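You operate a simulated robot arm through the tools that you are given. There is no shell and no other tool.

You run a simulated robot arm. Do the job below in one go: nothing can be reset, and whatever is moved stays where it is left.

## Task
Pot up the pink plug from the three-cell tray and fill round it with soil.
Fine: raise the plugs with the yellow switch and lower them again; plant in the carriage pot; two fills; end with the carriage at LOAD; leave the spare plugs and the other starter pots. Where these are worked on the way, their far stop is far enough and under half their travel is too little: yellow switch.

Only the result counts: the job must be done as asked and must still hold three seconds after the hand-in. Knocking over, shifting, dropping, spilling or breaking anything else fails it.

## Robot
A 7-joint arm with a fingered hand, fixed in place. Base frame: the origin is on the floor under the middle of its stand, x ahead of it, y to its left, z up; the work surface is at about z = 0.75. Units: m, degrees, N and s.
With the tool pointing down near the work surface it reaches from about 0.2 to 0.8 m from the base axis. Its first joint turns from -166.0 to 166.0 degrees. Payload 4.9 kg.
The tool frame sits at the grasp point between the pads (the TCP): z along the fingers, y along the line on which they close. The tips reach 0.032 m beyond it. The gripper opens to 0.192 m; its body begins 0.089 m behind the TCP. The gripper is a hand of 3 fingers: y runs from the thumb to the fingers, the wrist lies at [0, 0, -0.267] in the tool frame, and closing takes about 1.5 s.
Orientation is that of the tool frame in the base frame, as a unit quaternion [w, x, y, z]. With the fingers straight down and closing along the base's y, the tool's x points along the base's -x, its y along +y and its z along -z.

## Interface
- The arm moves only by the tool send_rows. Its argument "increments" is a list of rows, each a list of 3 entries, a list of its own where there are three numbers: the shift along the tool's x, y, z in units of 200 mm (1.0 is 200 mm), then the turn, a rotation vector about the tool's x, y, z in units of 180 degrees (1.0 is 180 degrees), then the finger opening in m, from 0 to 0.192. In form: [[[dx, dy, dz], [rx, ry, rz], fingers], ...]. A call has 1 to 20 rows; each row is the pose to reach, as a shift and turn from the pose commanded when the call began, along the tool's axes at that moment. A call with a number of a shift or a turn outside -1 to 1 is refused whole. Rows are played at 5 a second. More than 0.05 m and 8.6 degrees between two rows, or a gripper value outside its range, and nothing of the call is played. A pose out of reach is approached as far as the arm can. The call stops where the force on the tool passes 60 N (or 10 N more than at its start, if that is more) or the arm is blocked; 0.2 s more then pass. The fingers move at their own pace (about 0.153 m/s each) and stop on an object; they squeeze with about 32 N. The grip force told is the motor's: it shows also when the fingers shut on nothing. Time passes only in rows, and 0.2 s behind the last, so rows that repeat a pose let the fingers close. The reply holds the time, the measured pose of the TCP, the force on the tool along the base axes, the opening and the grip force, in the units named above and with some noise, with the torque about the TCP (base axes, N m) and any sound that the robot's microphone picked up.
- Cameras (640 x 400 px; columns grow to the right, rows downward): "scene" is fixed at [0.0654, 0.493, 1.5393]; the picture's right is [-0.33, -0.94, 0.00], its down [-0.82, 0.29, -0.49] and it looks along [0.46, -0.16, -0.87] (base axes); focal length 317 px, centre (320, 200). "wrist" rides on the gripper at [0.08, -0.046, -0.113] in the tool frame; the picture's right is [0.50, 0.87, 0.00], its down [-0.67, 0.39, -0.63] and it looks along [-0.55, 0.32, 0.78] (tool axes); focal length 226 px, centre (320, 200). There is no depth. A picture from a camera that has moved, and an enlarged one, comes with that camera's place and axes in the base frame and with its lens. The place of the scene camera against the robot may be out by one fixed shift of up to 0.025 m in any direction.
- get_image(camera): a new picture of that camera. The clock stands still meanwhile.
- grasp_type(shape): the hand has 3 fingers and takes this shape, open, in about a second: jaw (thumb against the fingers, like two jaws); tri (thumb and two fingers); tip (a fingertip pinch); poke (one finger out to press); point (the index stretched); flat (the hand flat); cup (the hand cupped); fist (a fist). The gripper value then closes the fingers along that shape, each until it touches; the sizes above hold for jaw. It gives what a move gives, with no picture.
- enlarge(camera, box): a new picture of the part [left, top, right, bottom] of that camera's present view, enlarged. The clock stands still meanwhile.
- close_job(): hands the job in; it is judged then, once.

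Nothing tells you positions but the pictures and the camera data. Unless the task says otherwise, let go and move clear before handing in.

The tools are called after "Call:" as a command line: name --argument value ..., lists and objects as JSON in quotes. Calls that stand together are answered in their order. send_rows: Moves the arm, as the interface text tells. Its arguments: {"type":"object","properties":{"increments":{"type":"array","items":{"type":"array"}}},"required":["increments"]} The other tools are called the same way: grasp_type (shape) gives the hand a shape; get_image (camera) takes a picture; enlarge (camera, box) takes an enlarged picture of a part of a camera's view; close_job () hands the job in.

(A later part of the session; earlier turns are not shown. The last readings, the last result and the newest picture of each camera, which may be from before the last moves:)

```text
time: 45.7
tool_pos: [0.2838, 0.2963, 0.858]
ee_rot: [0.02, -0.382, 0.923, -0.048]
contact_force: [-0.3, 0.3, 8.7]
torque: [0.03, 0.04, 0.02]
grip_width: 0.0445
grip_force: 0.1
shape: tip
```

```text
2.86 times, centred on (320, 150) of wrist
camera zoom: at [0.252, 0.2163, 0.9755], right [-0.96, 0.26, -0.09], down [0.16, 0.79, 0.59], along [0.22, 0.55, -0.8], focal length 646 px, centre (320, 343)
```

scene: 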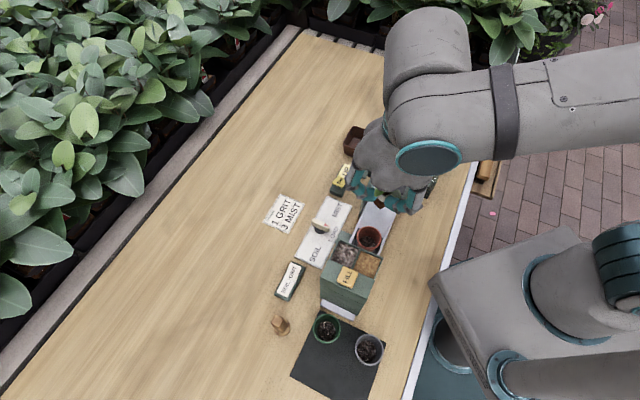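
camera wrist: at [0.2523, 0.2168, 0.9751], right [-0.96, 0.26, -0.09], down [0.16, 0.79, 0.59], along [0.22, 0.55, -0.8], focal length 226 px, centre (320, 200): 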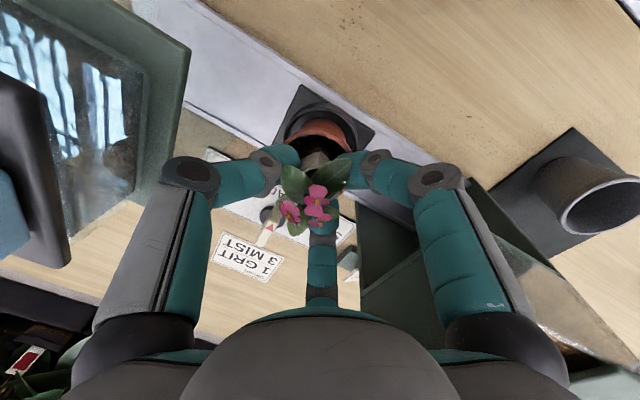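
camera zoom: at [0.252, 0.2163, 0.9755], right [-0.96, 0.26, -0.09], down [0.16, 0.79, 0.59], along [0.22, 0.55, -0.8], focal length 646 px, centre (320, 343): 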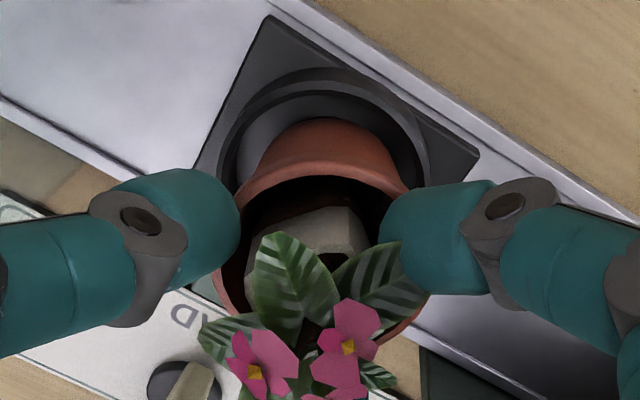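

The plug has been let go into the pot. I'll raise the hand a little straight up and check that everything stays put.

Call:
send_rows --increments '[[[0, -0.0026, -0.025], [0, 0, 0], 0.046], [[0, -0.0052, -0.05], [0, 0, 0], 0.048]]'

Call:
enlarge --camera "wrist" --box '[250, 80, 390, 220]'

Call:
get_image --camera "wrist"

```text
time: 46.3
tool_pos: [0.2841, 0.2973, 0.8673]
ee_rot: [0.018, -0.382, 0.923, -0.048]
contact_force: [1.1, -0.3, -0.4]
torque: [-0.01, 0.0, 0.06]
grip_width: 0.0475
grip_force: 0.1
shape: tip
```

```text
2.86 times, centred on (320, 150) of wrist
camera zoom: at [0.2514, 0.2163, 0.9846], right [-0.96, 0.26, -0.09], down [0.16, 0.79, 0.59], along [0.22, 0.55, -0.8], focal length 646 px, centre (320, 343)
```

zoom: 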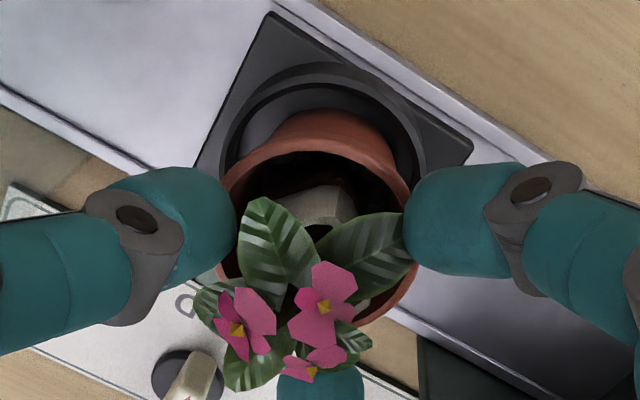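

```text
taken
camera wrist: at [0.2514, 0.2163, 0.9846], right [-0.96, 0.26, -0.09], down [0.16, 0.79, 0.59], along [0.22, 0.55, -0.8], focal length 226 px, centre (320, 200)
```

wrist: 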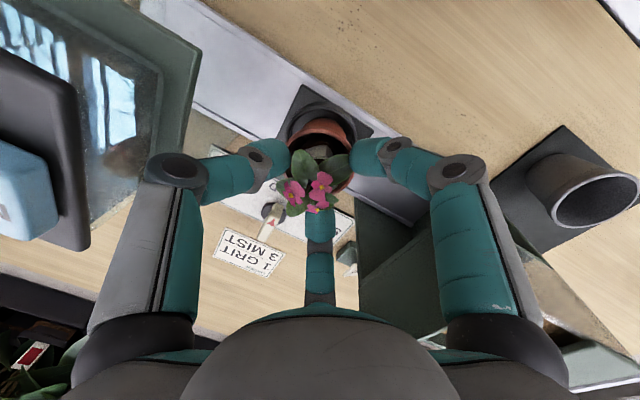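

The plug stands in the pot. I'll rise straight up and clear.

Call:
send_rows --increments '[[[0, -0.0078, -0.075], [0, 0, 0], 0.048], [[0, -0.0157, -0.15], [0, 0, 0], 0.048], [[0, -0.0261, -0.25], [0, 0, 0], 0.05], [[0, -0.0418, -0.4], [0, 0, 0], 0.07], [[0, -0.0575, -0.55], [0, 0, 0], 0.08], [[0, -0.0732, -0.7], [0, 0, 0], 0.08], [[0, -0.0941, -0.9], [0, 0, 0], 0.08]]'

Call:
get_image --camera "wrist"

Call:
enlarge --camera "wrist" --box '[260, 50, 400, 150]'

Call:
get_image --camera "scene"

```text
time: 47.9
tool_pos: [0.2825, 0.2972, 1.0484]
ee_rot: [0.02, -0.382, 0.923, -0.048]
contact_force: [-0.8, -0.5, -0.5]
torque: [-0.01, -0.04, -0.01]
grip_width: 0.0798
grip_force: 0.0
shape: tip
```

```text
taken
camera wrist: at [0.2508, 0.2177, 1.1646], right [-0.96, 0.25, -0.09], down [0.16, 0.79, 0.59], along [0.22, 0.55, -0.81], focal length 226 px, centre (320, 200)
```

wrist: 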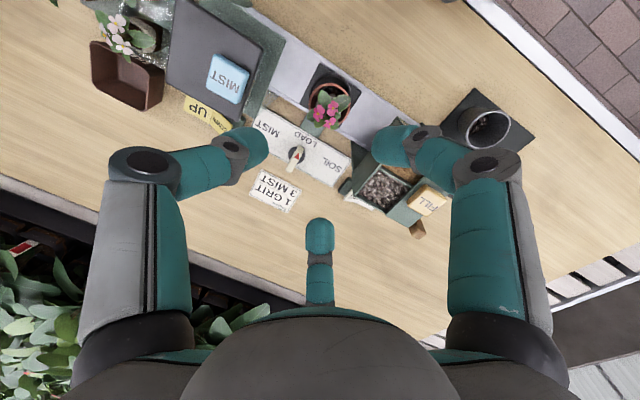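

```text
4.00 times, centred on (330, 100) of wrist
camera zoom: at [0.2508, 0.2177, 1.1646], right [-0.96, 0.25, -0.09], down [0.16, 0.79, 0.59], along [0.22, 0.55, -0.81], focal length 904 px, centre (280, 600)
```

zoom: 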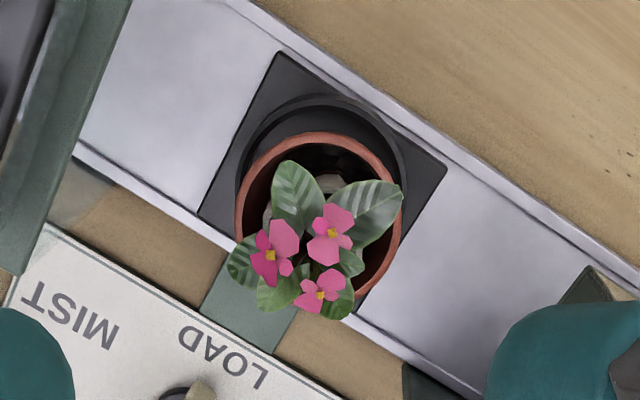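

```text
taken
```

scene: 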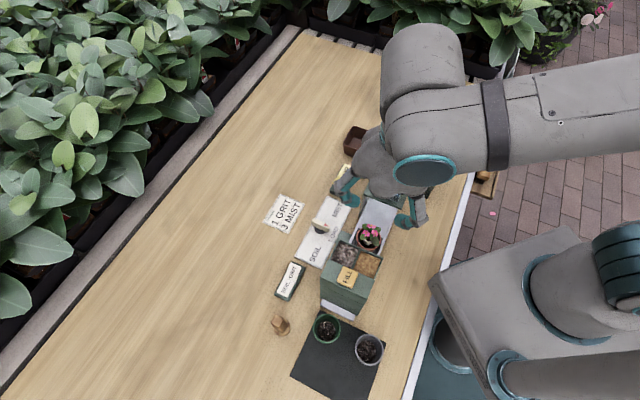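

The pink plug stands in the carriage pot. Next is the dial. I'll level the hand, switch to poke, and swing over to look at the dial and the SOIL/GRIT rocker.

Call:
send_rows --increments '[[[0, 0, 0], [-0.0167, 0, 0], 0.08], [[0, 0, 0], [-0.0333, 0, 0], 0.08]]'

Call:
grasp_type --shape "poke"

Call:
send_rows --increments '[[[-0.042, -0.007, 0], [0, 0, 0.0458], 0.192], [[-0.083, -0.014, 0], [0, 0, 0.0915], 0.192], [[-0.125, -0.021, 0], [0, 0, 0.1373], 0.192], [[-0.167, -0.029, 0], [0, 0, 0.183], 0.192], [[-0.209, -0.036, 0.02], [0, 0, 0.2288], 0.192], [[-0.25, -0.043, 0.04], [0, 0, 0.2745], 0.192], [[-0.292, -0.05, 0.06], [0, 0, 0.3203], 0.192], [[-0.334, -0.057, 0.08], [0, 0, 0.366], 0.192], [[-0.375, -0.065, 0.1], [0, 0, 0.4118], 0.192], [[-0.417, -0.072, 0.12], [0, 0, 0.4575], 0.192], [[-0.459, -0.079, 0.14], [0, 0, 0.5033], 0.192], [[-0.5, -0.086, 0.16], [0, 0, 0.549], 0.192], [[-0.542, -0.093, 0.18], [0, 0, 0.5948], 0.192], [[-0.584, -0.1, 0.2], [0, 0, 0.6405], 0.192], [[-0.626, -0.108, 0.22], [0, 0, 0.6863], 0.192], [[-0.667, -0.115, 0.24], [0, 0, 0.732], 0.192], [[-0.709, -0.122, 0.24], [0, 0, 0.7778], 0.192]]'

Call:
get_image --camera "wrist"

Call:
get_image --camera "scene"

```text
time: 48.5
tool_pos: [0.2834, 0.297, 1.0484]
ee_rot: [0.0, -0.382, 0.924, 0.0]
contact_force: [1.4, -0.8, 0.2]
torque: [-0.03, -0.01, -0.01]
grip_width: 0.0798
grip_force: 0.1
shape: tip
```

```text
time: 49.4
tool_pos: [0.2826, 0.2954, 1.0492]
ee_rot: [-0.001, -0.383, 0.924, 0.001]
contact_force: [-0.3, -0.2, 0.2]
torque: [0.02, 0.01, 0.03]
grip_width: 0.0001
grip_force: 0.0
shape: poke
```

```text
time: 53.0
tool_pos: [0.4013, 0.3799, 1.001]
ee_rot: [-0.001, 0.738, 0.675, 0.0]
contact_force: [-0.2, -0.8, 0.4]
torque: [0.03, -0.04, -0.01]
grip_width: 0.0002
grip_force: 0.0
shape: poke
```

```text
taken
camera wrist: at [0.3633, 0.4636, 1.1137], right [0.91, 0.42, 0.0], down [0.33, -0.7, 0.63], along [0.27, -0.57, -0.78], focal length 226 px, centre (320, 200)
```

wrist: 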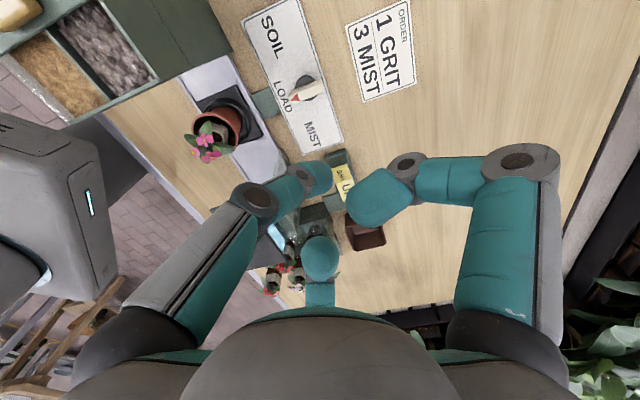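

```text
taken
```

scene: 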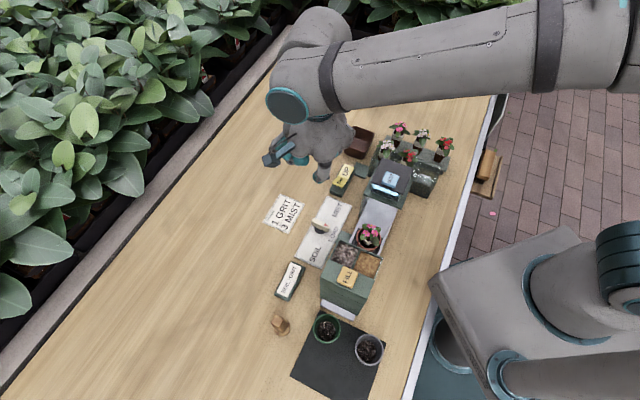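

The dial is clearly in view. I'll zoom in to get the knob's centre, bar length and height, and look at the white rocker.

Call:
enlarge --camera "wrist" --box '[240, 0, 360, 160]'

Call:
enlarge --camera "scene" --box '[270, 190, 370, 310]'

Call:
enlarge --camera "wrist" --box '[170, 60, 290, 180]'

```text
2.50 times, centred on (300, 80) of wrist
camera zoom: at [0.3633, 0.4636, 1.1137], right [0.91, 0.42, 0.0], down [0.33, -0.7, 0.63], along [0.27, -0.57, -0.78], focal length 565 px, centre (370, 500)
```

zoom: 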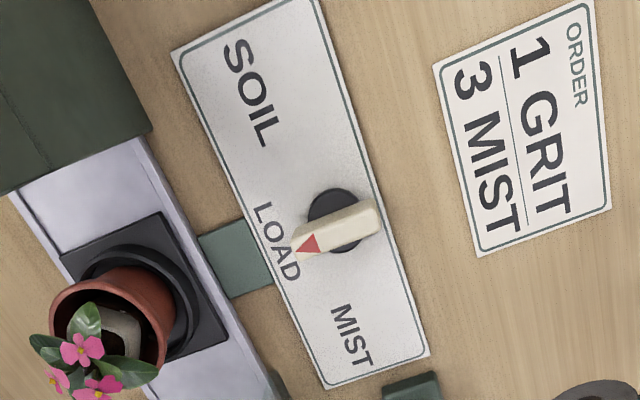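

```text
3.33 times, centred on (320, 250) of scene
camera zoom: at [0.0654, 0.493, 1.5393], right [-0.33, -0.94, 0.0], down [-0.82, 0.29, -0.49], along [0.46, -0.16, -0.87], focal length 1058 px, centre (320, 33)
```

zoom: 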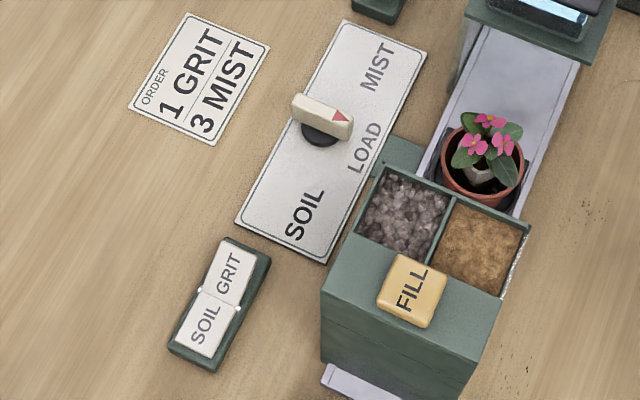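

```text
3.33 times, centred on (230, 120) of wrist
camera zoom: at [0.3633, 0.4636, 1.1137], right [0.91, 0.42, 0.0], down [0.33, -0.7, 0.63], along [0.27, -0.57, -0.78], focal length 754 px, centre (620, 467)
```

zoom: 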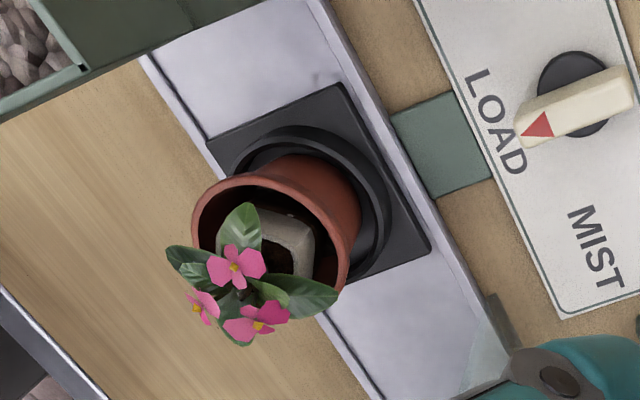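

The dial centre is about (0.381, 0.382), with its bar about 0.05 m long and its top near z 0.79. I'll look closely at the SOIL/GRIT rocker's state before turning anything.

Call:
enlarge --camera "scene" --box '[268, 256, 308, 306]'

Call:
enlarge --camera "scene" --box '[325, 155, 365, 205]'

```text
8.00 times, centred on (288, 281) of scene
camera zoom: at [0.0654, 0.493, 1.5393], right [-0.33, -0.94, 0.0], down [-0.82, 0.29, -0.49], along [0.46, -0.16, -0.87], focal length 2538 px, centre (576, -448)
```

zoom: 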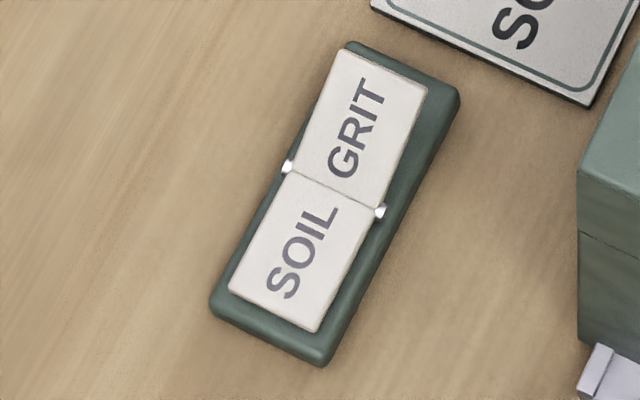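

```text
8.00 times, centred on (345, 180) of scene
camera zoom: at [0.0654, 0.493, 1.5393], right [-0.33, -0.94, 0.0], down [-0.82, 0.29, -0.49], along [0.46, -0.16, -0.87], focal length 2538 px, centre (120, 360)
```

zoom: 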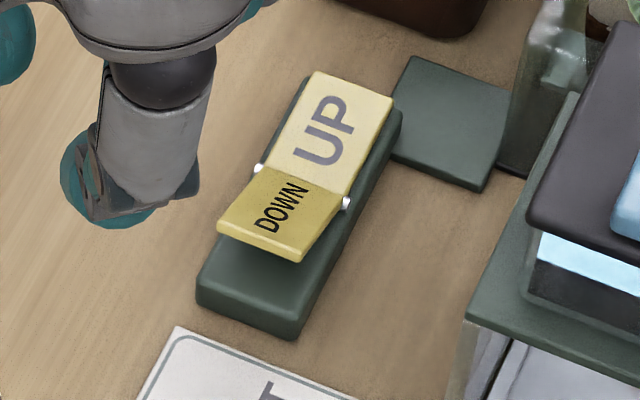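

SOIL appears to be the pressed half of the white rocker (GRIT half raised); I'll confirm it closer later. Now I'll bring the thumb tip down beside the dial bar's tail, on its −t side.

Call:
send_rows --increments '[[[0.0775, -0.07, 0.167], [0, 0, 0], 0.192], [[0.155, -0.14, 0.333], [0, 0, 0], 0.192], [[0.2325, -0.21, 0.5], [0, 0, 0], 0.192], [[0.2325, -0.21, 0.7], [0, 0, 0], 0.192], [[0.2325, -0.21, 0.88], [0, 0, 0], 0.192]]'

Call:
get_image --camera "wrist"

Call:
enlarge --camera "scene" --box '[270, 180, 390, 270]'

```text
time: 54.2
tool_pos: [0.3625, 0.4303, 0.8245]
ee_rot: [0.001, 0.738, 0.675, 0.001]
contact_force: [0.2, 1.0, 0.4]
torque: [-0.02, -0.01, 0.01]
grip_width: 0.0001
grip_force: 0.1
shape: poke
```

```text
taken
camera wrist: at [0.3243, 0.5144, 0.937], right [0.91, 0.42, 0.0], down [0.33, -0.7, 0.63], along [0.27, -0.57, -0.78], focal length 226 px, centre (320, 200)
```

wrist: 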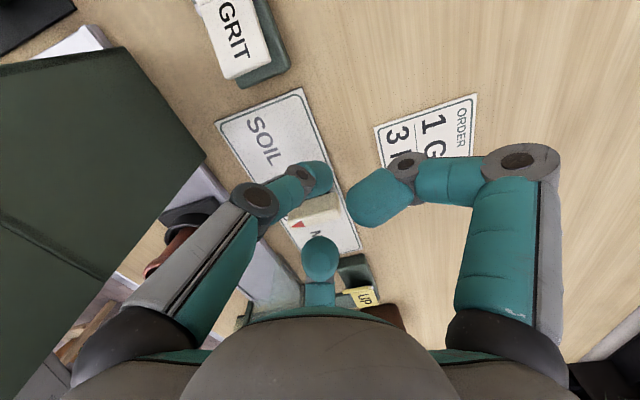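

```text
4.44 times, centred on (330, 225) of scene
camera zoom: at [0.0654, 0.493, 1.5393], right [-0.33, -0.94, 0.0], down [-0.82, 0.29, -0.49], along [0.46, -0.16, -0.87], focal length 1410 px, centre (276, 89)
```

zoom: 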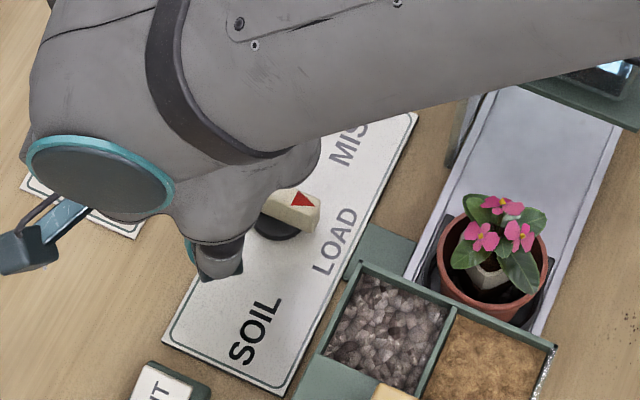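

The GRIT half is clearly raised in this view, so SOIL is selected. The thumb is beside the dial bar; I'll lower it to bar height.

Call:
send_rows --increments '[[[0, 0, 0.05], [0, 0, 0], 0.192], [[0, 0, 0.1], [0, 0, 0], 0.192], [[0, 0, 0.1375], [0, 0, 0], 0.192]]'

Call:
get_image --camera "wrist"

Call:
enlarge --camera "wrist" --box '[240, 100, 400, 240]'

```text
time: 55.0
tool_pos: [0.3631, 0.428, 0.7973]
ee_rot: [0.0, 0.738, 0.675, 0.0]
contact_force: [0.2, 0.0, 0.1]
torque: [0.0, -0.01, 0.01]
grip_width: 0.0
grip_force: 0.2
shape: poke
```

```text
taken
camera wrist: at [0.3248, 0.513, 0.9101], right [0.91, 0.42, 0.0], down [0.33, -0.7, 0.63], along [0.27, -0.57, -0.78], focal length 226 px, centre (320, 200)
```

wrist: 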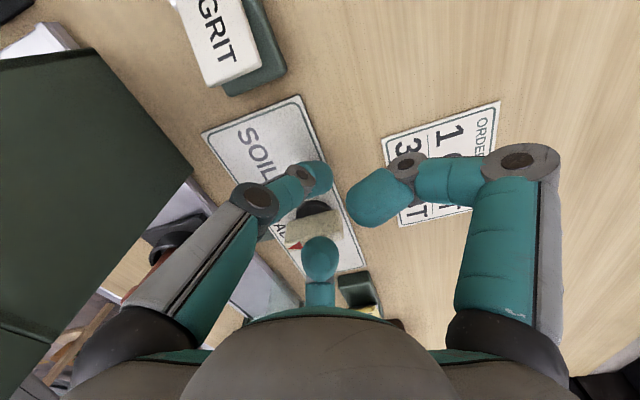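

```text
2.86 times, centred on (320, 170) of wrist
camera zoom: at [0.3248, 0.513, 0.9101], right [0.91, 0.42, 0.0], down [0.33, -0.7, 0.63], along [0.27, -0.57, -0.78], focal length 646 px, centre (320, 286)
```

zoom: 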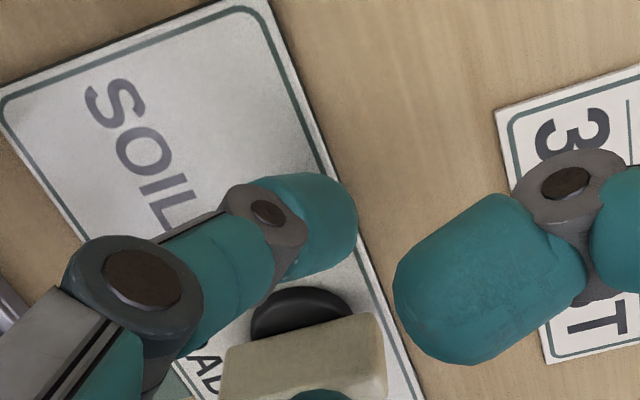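

I'll push the dial bar's tail gently along an arc toward SOIL, in small steps, and then check the carriage.

Call:
send_rows --increments '[[[-0.048, 0.057, 0], [0, 0, 0], 0.192], [[-0.063, 0.073, 0], [0, 0, 0], 0.192], [[-0.0785, 0.09, 0], [0, 0, 0], 0.192], [[-0.079, 0.109, 0], [0, 0, 0], 0.192], [[-0.0795, 0.128, 0], [0, 0, 0], 0.192], [[-0.0845, 0.146, 0], [0, 0, 0], 0.192], [[-0.0895, 0.1645, 0], [0, 0, 0], 0.192]]'

Call:
get_image --camera "scene"

Call:
enlarge --camera "scene" --box '[270, 180, 410, 290]'

Call:
get_image --camera "wrist"

```text
time: 56.6
tool_pos: [0.396, 0.4102, 0.7975]
ee_rot: [0.0, 0.737, 0.675, 0.0]
contact_force: [-2.6, 3.9, -0.8]
torque: [0.1, 0.08, -0.01]
grip_width: 0.0001
grip_force: 0.0
shape: poke
```

```text
taken
```

scene: 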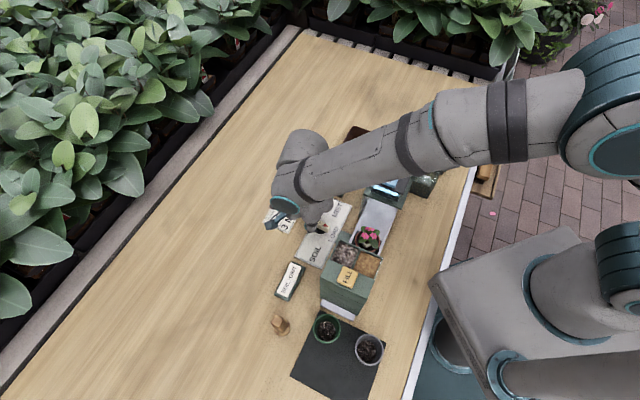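

```text
3.64 times, centred on (340, 235) of scene
camera zoom: at [0.0654, 0.493, 1.5393], right [-0.33, -0.94, 0.0], down [-0.82, 0.29, -0.49], along [0.46, -0.16, -0.87], focal length 1154 px, centre (247, 73)
```

zoom: 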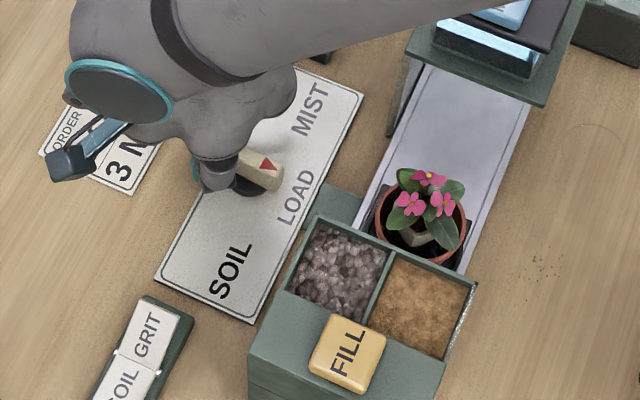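

```text
taken
camera wrist: at [0.3563, 0.4934, 0.91], right [0.91, 0.42, 0.0], down [0.33, -0.7, 0.63], along [0.27, -0.57, -0.78], focal length 226 px, centre (320, 200)
```

wrist: 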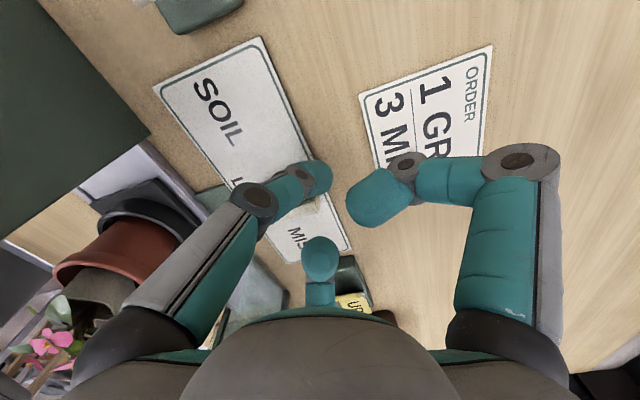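

Call:
enlarge --camera "scene" --box '[295, 200, 355, 245]'

Call:
enlarge --camera "wrist" --box '[220, 120, 380, 260]'

```text
8.89 times, centred on (325, 222) of scene
camera zoom: at [0.0654, 0.493, 1.5393], right [-0.33, -0.94, 0.0], down [-0.82, 0.29, -0.49], along [0.46, -0.16, -0.87], focal length 2821 px, centre (276, 0)
```

zoom: 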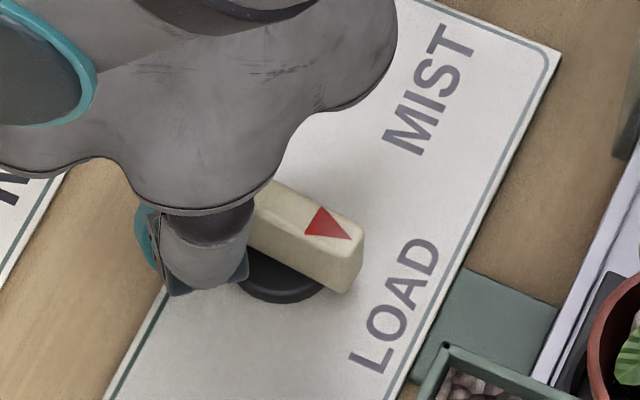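

```text
2.86 times, centred on (300, 190) of wrist
camera zoom: at [0.3563, 0.4934, 0.91], right [0.91, 0.42, 0.0], down [0.33, -0.7, 0.63], along [0.27, -0.57, -0.78], focal length 646 px, centre (377, 229)
```

zoom: 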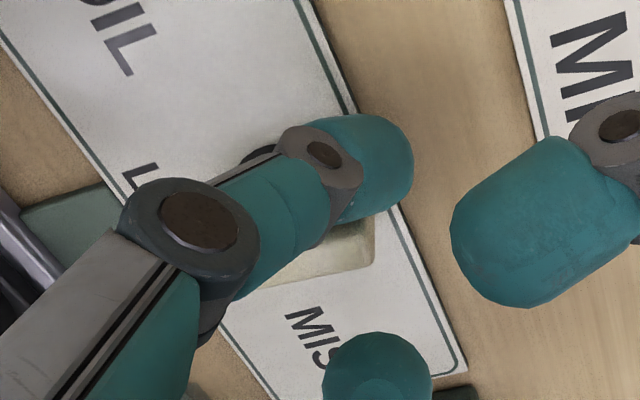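

The dial has turned about 14° so far and the carriage is starting to follow. I'll continue along a tighter arc.

Call:
send_rows --increments '[[[-0.013, -0.0024, 0], [0, 0, 0], 0.192], [[-0.0185, 0.008, 0], [0, 0, 0], 0.192], [[-0.0243, 0.0188, 0], [0, 0, 0], 0.192], [[-0.0317, 0.028, 0], [0, 0, 0], 0.192], [[-0.039, 0.0371, 0], [0, 0, 0], 0.192], [[-0.0483, 0.045, 0], [0, 0, 0], 0.192], [[-0.0575, 0.0529, 0], [0, 0, 0], 0.192]]'

Call:
enlarge --camera "scene" --box '[270, 180, 410, 290]'

Call:
enlarge --camera "scene" --box '[295, 200, 355, 245]'

```text
time: 58.2
tool_pos: [0.404, 0.3955, 0.7963]
ee_rot: [0.0, 0.737, 0.676, 0.0]
contact_force: [-0.3, 2.9, -0.5]
torque: [0.08, -0.02, 0.02]
grip_width: 0.0
grip_force: 0.0
shape: poke
```

```text
3.64 times, centred on (340, 235) of scene
camera zoom: at [0.0654, 0.493, 1.5393], right [-0.33, -0.94, 0.0], down [-0.82, 0.29, -0.49], along [0.46, -0.16, -0.87], focal length 1154 px, centre (247, 73)
```

zoom: 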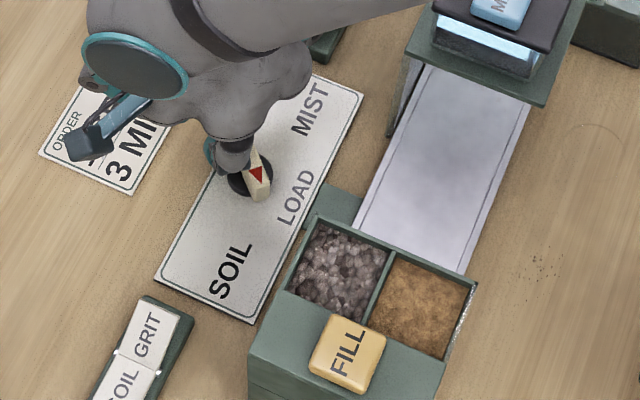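

```text
8.89 times, centred on (325, 222) of scene
camera zoom: at [0.0654, 0.493, 1.5393], right [-0.33, -0.94, 0.0], down [-0.82, 0.29, -0.49], along [0.46, -0.16, -0.87], focal length 2821 px, centre (276, 0)
```

zoom: 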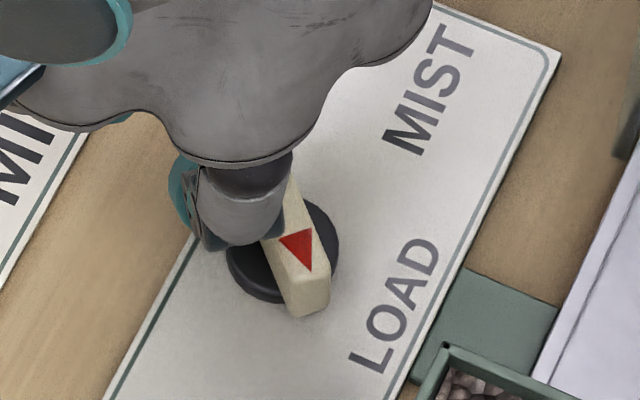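

The carriage has gone under the hopper with the dial near 54°. I'll push on gently to find the SOIL stop.

Call:
send_rows --increments '[[[-0.01, 0.006, 0], [0, 0, 0], 0.192], [[-0.0202, 0.0124, 0], [0, 0, 0], 0.192], [[-0.0202, 0.0124, 0], [0, 0, 0], 0.192]]'

Call:
enlarge --camera "scene" --box '[295, 200, 355, 245]'

Call:
get_image --camera "wrist"

```text
time: 59.0
tool_pos: [0.4071, 0.3914, 0.7977]
ee_rot: [0.0, 0.737, 0.676, -0.001]
contact_force: [0.4, 5.6, 1.5]
torque: [0.03, 0.01, -0.11]
grip_width: 0.0001
grip_force: 0.2
shape: poke
```

```text
8.89 times, centred on (325, 222) of scene
camera zoom: at [0.0654, 0.493, 1.5393], right [-0.33, -0.94, 0.0], down [-0.82, 0.29, -0.49], along [0.46, -0.16, -0.87], focal length 2821 px, centre (276, 0)
```

zoom: 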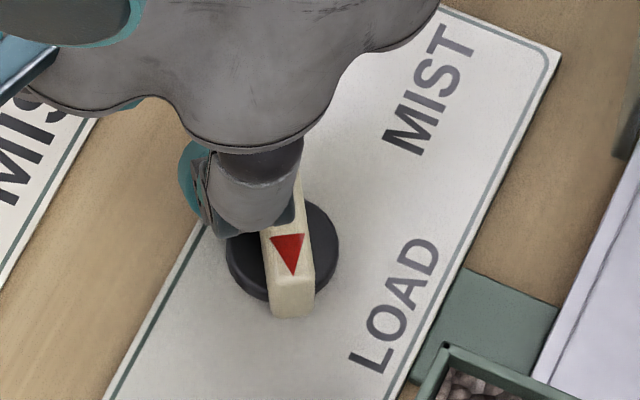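

```text
taken
camera wrist: at [0.3679, 0.476, 0.9105], right [0.91, 0.42, 0.0], down [0.33, -0.7, 0.63], along [0.27, -0.57, -0.78], focal length 226 px, centre (320, 200)
```

wrist: 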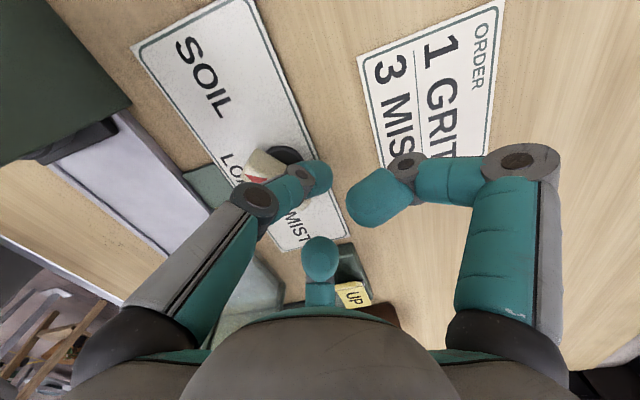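

Call:
send_rows --increments '[[[-0.0057, 0.0025, 0], [0, 0, 0], 0.192], [[-0.0115, 0.005, 0], [0, 0, 0], 0.192], [[-0.0115, 0.005, 0], [0, 0, 0], 0.192]]'

Call:
enlarge --camera "scene" --box '[295, 200, 355, 245]'

```text
time: 59.8
tool_pos: [0.408, 0.3891, 0.7986]
ee_rot: [0.0, 0.737, 0.676, 0.003]
contact_force: [-2.3, 15.8, 7.0]
torque: [0.04, 0.2, -0.31]
grip_width: 0.0002
grip_force: 0.1
shape: poke
```

```text
8.89 times, centred on (325, 222) of scene
camera zoom: at [0.0654, 0.493, 1.5393], right [-0.33, -0.94, 0.0], down [-0.82, 0.29, -0.49], along [0.46, -0.16, -0.87], focal length 2821 px, centre (276, 0)
```

zoom: 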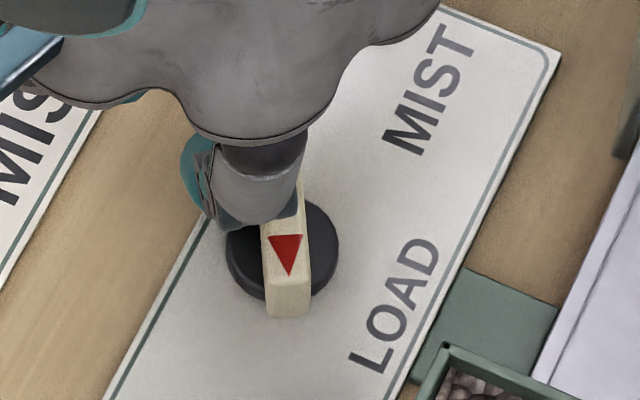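

The dial is at its stop (about 60°, force rising), so that's SOIL. I'll back the thumb off and lift.

Call:
send_rows --increments '[[[0.03, 0.005, 0], [0, 0, 0], 0.192], [[0.074, 0.013, 0], [0, 0, 0], 0.192], [[0.074, 0.013, -0.2], [0, 0, 0], 0.192], [[0.074, 0.013, -0.4], [0, 0, 0], 0.192], [[0.074, 0.013, -0.6], [0, 0, 0], 0.192], [[0.074, 0.013, -0.8], [0, 0, 0], 0.192], [[0.074, 0.013, -1.0], [0, 0, 0], 0.192]]'

Call:
get_image --camera "wrist"

Call:
enlarge --camera "wrist" --box '[130, 0, 350, 150]'

Call:
enlarge --camera "scene" --box '[270, 180, 410, 320]'

```text
time: 61.4
tool_pos: [0.414, 0.4042, 0.9963]
ee_rot: [0.0, 0.737, 0.676, 0.0]
contact_force: [-0.6, -0.1, -0.2]
torque: [0.03, 0.01, -0.02]
grip_width: 0.0
grip_force: 0.1
shape: poke
```

```text
taken
camera wrist: at [0.3751, 0.4879, 1.1094], right [0.91, 0.42, 0.0], down [0.33, -0.7, 0.63], along [0.27, -0.57, -0.77], focal length 226 px, centre (320, 200)
```

wrist: 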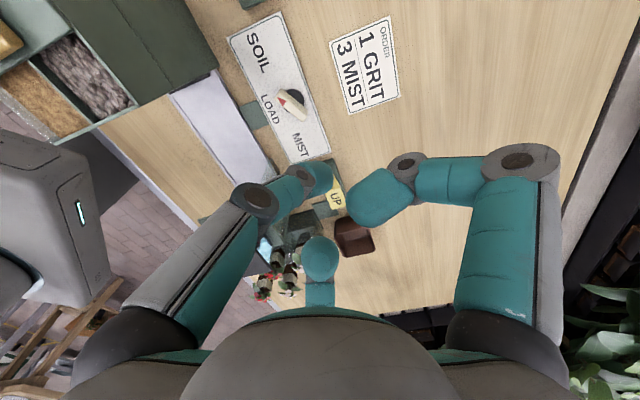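

```text
2.67 times, centred on (240, 75) of wrist
camera zoom: at [0.3751, 0.4879, 1.1094], right [0.91, 0.42, 0.0], down [0.33, -0.7, 0.63], along [0.27, -0.57, -0.77], focal length 603 px, centre (533, 533)
```

zoom: 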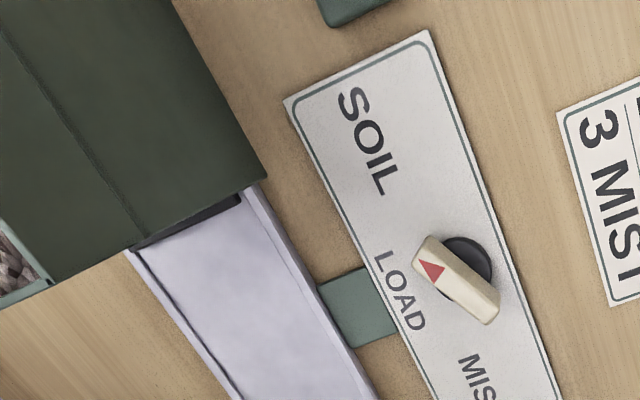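

```text
2.86 times, centred on (340, 250) of scene
camera zoom: at [0.0654, 0.493, 1.5393], right [-0.33, -0.94, 0.0], down [-0.82, 0.29, -0.49], along [0.46, -0.16, -0.87], focal length 907 px, centre (263, 57)
```

zoom: 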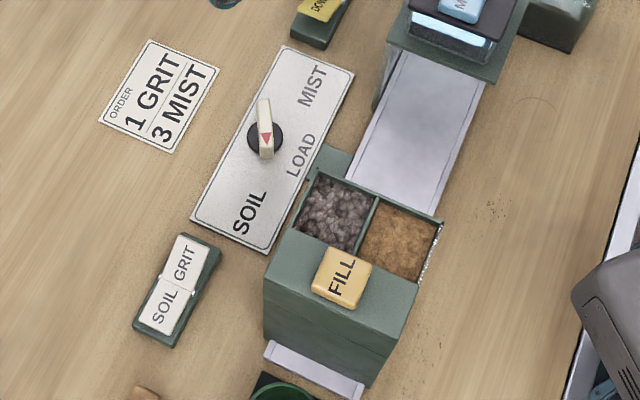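

SOIL is reached and the pot is under the hopper. I'll move over to view the FILL button and the SOIL/GRIT rocker from close by.

Call:
send_rows --increments '[[[0.0, -0.05, -0.2], [0, 0, -0.0397], 0.192], [[0.02, -0.18, -0.32], [0, 0, -0.0794], 0.192], [[0.04, -0.31, -0.32], [0, 0, -0.119], 0.192], [[0.06, -0.44, -0.32], [0, 0, -0.1587], 0.192], [[0.08, -0.57, -0.32], [0, 0, -0.1984], 0.192], [[0.1, -0.7, -0.32], [0, 0, -0.2381], 0.192], [[0.108, -0.8325, -0.32], [0, 0, -0.2778], 0.192]]'

Call:
get_image --camera "wrist"

Call:
enlarge --camera "wrist" --box '[230, 30, 450, 170]'

```text
time: 63.0
tool_pos: [0.2469, 0.4405, 1.0619]
ee_rot: [0.0, 0.382, 0.924, 0.0]
contact_force: [-0.3, -0.3, -0.4]
torque: [0.03, -0.02, -0.03]
grip_width: 0.0
grip_force: 0.0
shape: poke
```

```text
taken
camera wrist: at [0.1582, 0.4649, 1.1743], right [0.26, 0.97, 0.0], down [0.75, -0.2, 0.63], along [0.61, -0.16, -0.78], focal length 226 px, centre (320, 200)
```

wrist: 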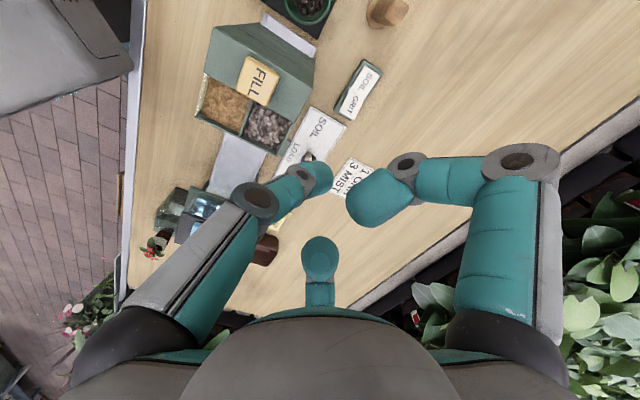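

```text
2.86 times, centred on (340, 100) of wrist
camera zoom: at [0.1582, 0.4649, 1.1743], right [0.26, 0.97, 0.0], down [0.75, -0.2, 0.63], along [0.61, -0.16, -0.78], focal length 646 px, centre (263, 486)
```

zoom: 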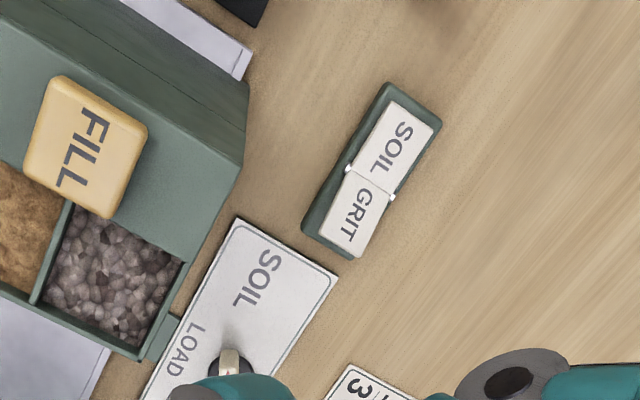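

Call:
enlarge --camera "wrist" --box '[330, 50, 390, 130]'

```text
5.00 times, centred on (360, 90) of wrist
camera zoom: at [0.1582, 0.4649, 1.1743], right [0.26, 0.97, 0.0], down [0.75, -0.2, 0.63], along [0.61, -0.16, -0.78], focal length 1130 px, centre (120, 750)
```

zoom: 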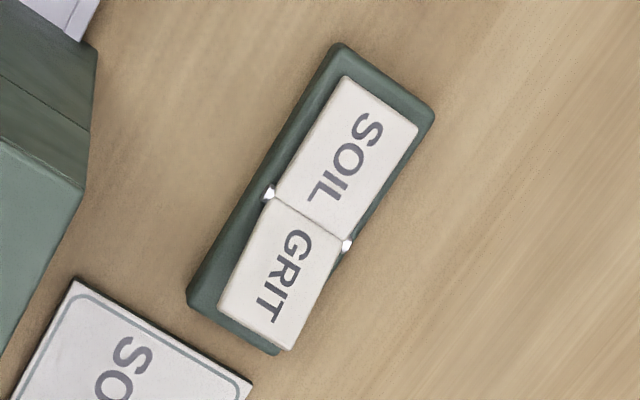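

GRIT is the raised half, so SOIL is selected. FILL is at about (0.191, 0.395, 0.935); I'll position the thumb above it.

Call:
send_rows --increments '[[[0.012, -0.1125, 0.06], [0, 0, 0], 0.192], [[0.025, -0.225, 0.15], [0, 0, 0], 0.192], [[0.037, -0.3375, 0.25], [0, 0, 0], 0.192], [[0.037, -0.3375, 0.385], [0, 0, 0], 0.192]]'

Call:
get_image --camera "wrist"

Call:
enlarge --camera "scene" --box '[290, 230, 410, 320]'

```text
time: 64.0
tool_pos: [0.1937, 0.3967, 0.983]
ee_rot: [0.001, 0.382, 0.924, 0.001]
contact_force: [-0.3, 0.1, -0.2]
torque: [-0.02, 0.0, -0.01]
grip_width: 0.0
grip_force: 0.0
shape: poke
```

```text
taken
camera wrist: at [0.1041, 0.4216, 1.0956], right [0.26, 0.97, 0.0], down [0.75, -0.2, 0.63], along [0.61, -0.16, -0.78], focal length 226 px, centre (320, 200)
```

wrist: 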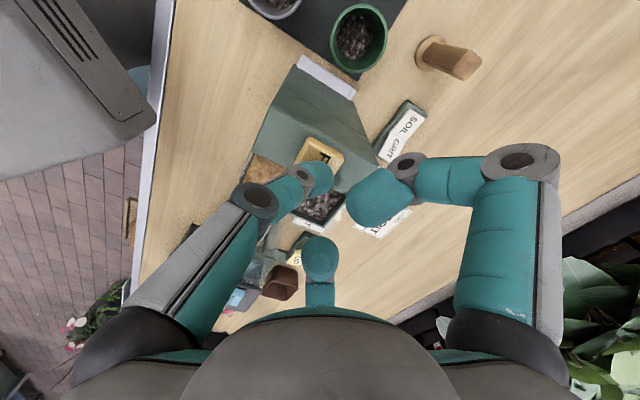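

```text
4.44 times, centred on (350, 275) of scene
camera zoom: at [0.0654, 0.493, 1.5393], right [-0.33, -0.94, 0.0], down [-0.82, 0.29, -0.49], along [0.46, -0.16, -0.87], focal length 1410 px, centre (187, -133)
```

zoom: 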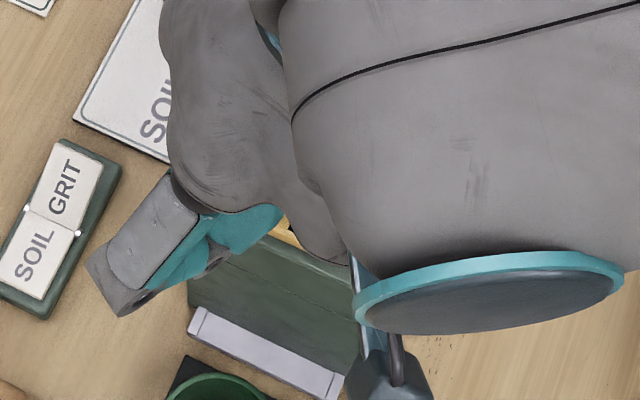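

The thumb is right over FILL. I'll press in small steps.

Call:
send_rows --increments '[[[0, 0, 0.025], [0, 0, 0], 0.192], [[0, 0, 0.05], [0, 0, 0], 0.192], [[0, 0, 0.07], [0, 0, 0], 0.192]]'

Call:
send_rows --increments '[[[0, 0, 0.01], [0, 0, 0], 0.192], [[0, 0, 0.02], [0, 0, 0], 0.192]]'

```text
time: 64.8
tool_pos: [0.194, 0.3983, 0.9712]
ee_rot: [0.001, 0.383, 0.924, 0.001]
contact_force: [-2.9, -5.2, 18.6]
torque: [-0.19, 0.11, 0.0]
grip_width: 0.0
grip_force: 0.1
shape: poke
heard: click
```

```text
time: 65.4
tool_pos: [0.1941, 0.398, 0.9677]
ee_rot: [0.0, 0.382, 0.924, 0.003]
contact_force: [-8.5, -12.7, 38.7]
torque: [-0.4, 0.26, 0.0]
grip_width: 0.0
grip_force: 0.1
shape: poke
```

I heard a click: the first press registered. I'll release and look before pressing again.

Call:
send_rows --increments '[[[0, 0, -0.05], [0, 0, 0], 0.192], [[0, 0, -0.1], [0, 0, 0], 0.192], [[0, 0, -0.15], [0, 0, 0], 0.192], [[0, 0, -0.15], [0, 0, 0], 0.192], [[0, 0, -0.15], [0, 0, 0], 0.192], [[0, 0, -0.15], [0, 0, 0], 0.192], [[0, 0, -0.15], [0, 0, 0], 0.192], [[0, 0, -0.15], [0, 0, 0], 0.192], [[0, 0, -0.15], [0, 0, 0], 0.192], [[0, 0, -0.15], [0, 0, 0], 0.192]]'

Call:
get_image --camera "wrist"

Call:
enlarge --camera "wrist" --box '[240, 100, 400, 240]'

```text
time: 67.6
tool_pos: [0.1948, 0.3982, 0.9972]
ee_rot: [0.0, 0.382, 0.924, 0.0]
contact_force: [-0.4, 0.7, 0.2]
torque: [-0.03, -0.01, 0.01]
grip_width: 0.0
grip_force: 0.1
shape: poke
```

```text
taken
camera wrist: at [0.106, 0.4224, 1.1093], right [0.26, 0.97, 0.0], down [0.75, -0.2, 0.63], along [0.61, -0.16, -0.78], focal length 226 px, centre (320, 200)
```

wrist: 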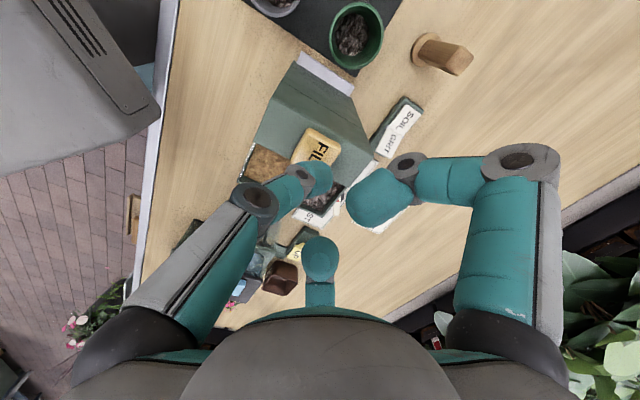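

```text
2.86 times, centred on (320, 170) of wrist
camera zoom: at [0.106, 0.4224, 1.1093], right [0.26, 0.97, 0.0], down [0.75, -0.2, 0.63], along [0.61, -0.16, -0.78], focal length 646 px, centre (320, 286)
```

zoom: 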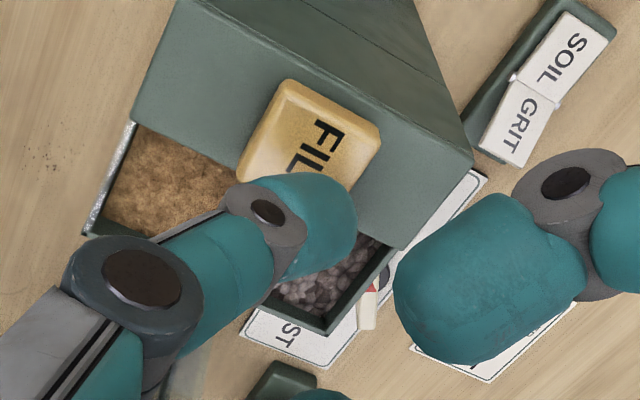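

The button sprang back. I'll press FILL the second time the same way.

Call:
send_rows --increments '[[[0, 0, 0.05], [0, 0, 0], 0.192], [[0, 0, 0.09], [0, 0, 0], 0.192], [[0, 0, 0.115], [0, 0, 0], 0.192], [[0, 0, 0.135], [0, 0, 0], 0.192], [[0, 0, 0.15], [0, 0, 0], 0.192]]'

```text
time: 68.8
tool_pos: [0.1941, 0.3969, 0.9699]
ee_rot: [0.0, 0.382, 0.924, 0.002]
contact_force: [-5.0, -11.8, 31.2]
torque: [-0.36, 0.1, -0.06]
grip_width: 0.0
grip_force: 0.0
shape: poke
heard: click
```

The second click was heard. I'll release straight up and wait for the soil to settle.

Call:
send_rows --increments '[[[0, 0, -0.05], [0, 0, 0], 0.192], [[0, 0, -0.15], [0, 0, 0], 0.192], [[0, 0, -0.3], [0, 0, 0], 0.192], [[0, 0, -0.45], [0, 0, 0], 0.192], [[0, 0, -0.45], [0, 0, 0], 0.192], [[0, 0, -0.45], [0, 0, 0], 0.192], [[0, 0, -0.45], [0, 0, 0], 0.192], [[0, 0, -0.45], [0, 0, 0], 0.192], [[0, 0, -0.45], [0, 0, 0], 0.192], [[0, 0, -0.45], [0, 0, 0], 0.192], [[0, 0, -0.45], [0, 0, 0], 0.192], [[0, 0, -0.45], [0, 0, 0], 0.192]]'

Call:
get_image --camera "scene"

Call:
get_image --camera "wrist"

```text
time: 71.4
tool_pos: [0.1955, 0.399, 1.0549]
ee_rot: [0.0, 0.382, 0.924, 0.0]
contact_force: [-0.5, 0.9, -0.5]
torque: [0.01, 0.01, 0.01]
grip_width: 0.0
grip_force: 0.2
shape: poke
```

```text
taken
```

scene: 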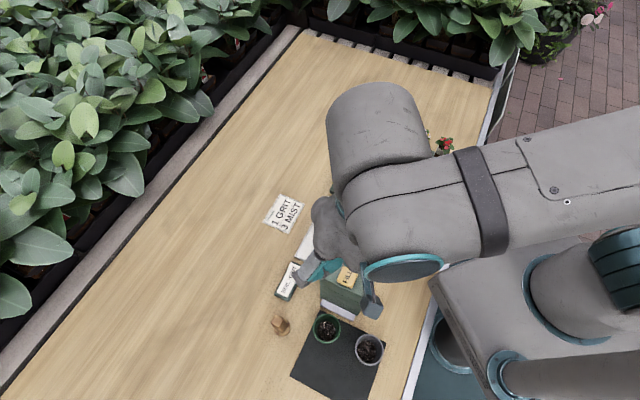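

```text
taken
camera wrist: at [0.1062, 0.4237, 1.1687], right [0.26, 0.97, 0.0], down [0.75, -0.2, 0.63], along [0.61, -0.16, -0.78], focal length 226 px, centre (320, 200)
```

wrist: 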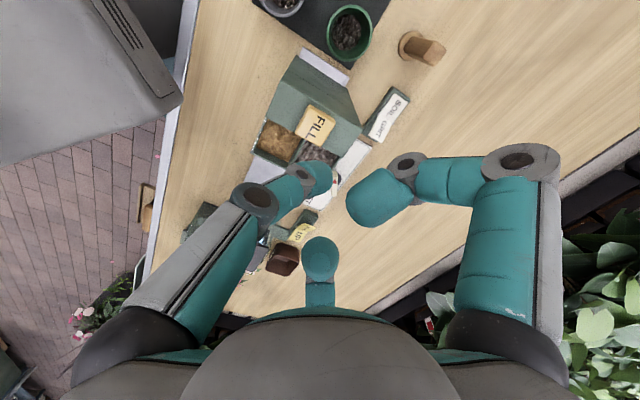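

Both fills are in. To bring the dial back to LOAD I'll grip its bar and turn it in a controlled way, since that keeps the hand clear of the hopper and MIST. I'll move above the dial first.

Call:
send_rows --increments '[[[-0.118, 0.1, 0], [0, 0, -0.0278], 0.192], [[-0.236, 0.2, 0], [0, 0, -0.0556], 0.192], [[-0.354, 0.3, 0.05], [0, 0, -0.0833], 0.192], [[-0.472, 0.4, 0.1], [0, 0, -0.1111], 0.192], [[-0.59, 0.5, 0.18], [0, 0, -0.1389], 0.192], [[-0.709, 0.603, 0.275], [0, 0, -0.1667], 0.192]]'

Call:
grasp_type --shape "tip"

Call:
get_image --camera "wrist"

Call:
get_image --camera "scene"

```text
time: 72.8
tool_pos: [0.38, 0.3857, 1.0032]
ee_rot: [0.0, 0.129, 0.992, 0.0]
contact_force: [-0.8, 0.1, 0.5]
torque: [0.01, -0.01, -0.02]
grip_width: 0.0002
grip_force: 0.1
shape: poke
```

```text
time: 73.7
tool_pos: [0.3786, 0.3848, 1.0039]
ee_rot: [0.0, 0.13, 0.992, 0.0]
contact_force: [0.7, 0.2, 0.7]
torque: [0.01, -0.01, 0.01]
grip_width: 0.1918
grip_force: 0.0
shape: tip
```

```text
taken
camera wrist: at [0.291, 0.3619, 1.1163], right [-0.26, 0.97, 0.0], down [0.75, 0.2, 0.63], along [0.61, 0.16, -0.78], focal length 226 px, centre (320, 200)
```

wrist: 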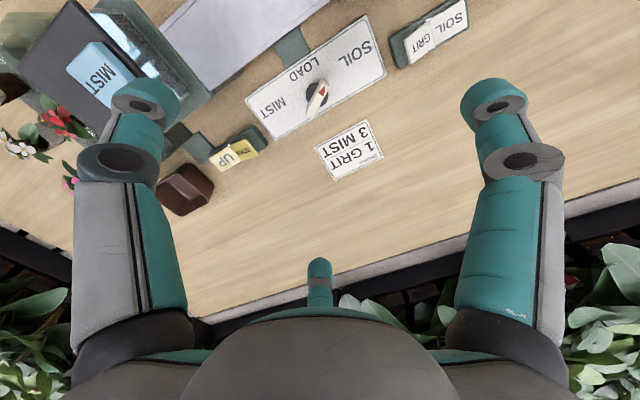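

```text
taken
```

scene: 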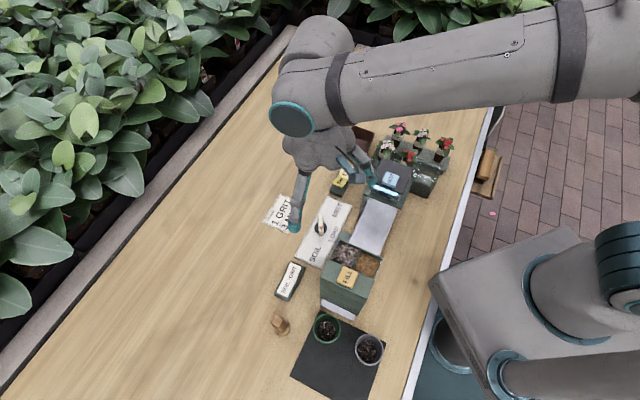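

Call:
enlarge --camera "wrist" --box '[270, 60, 370, 140]'

```text
5.00 times, centred on (320, 100) of wrist
camera zoom: at [0.291, 0.3619, 1.1163], right [-0.26, 0.97, 0.0], down [0.75, 0.2, 0.63], along [0.61, 0.16, -0.78], focal length 1130 px, centre (320, 700)
```

zoom: 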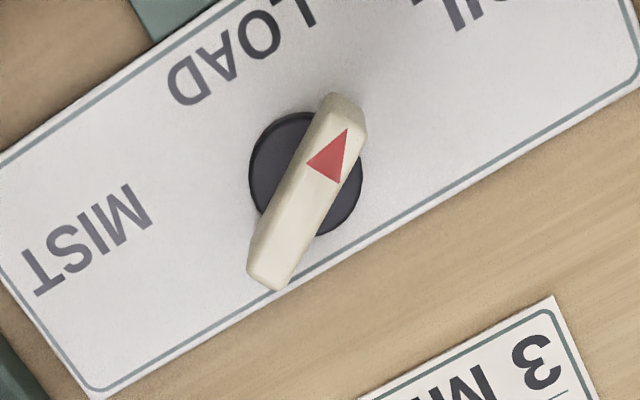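

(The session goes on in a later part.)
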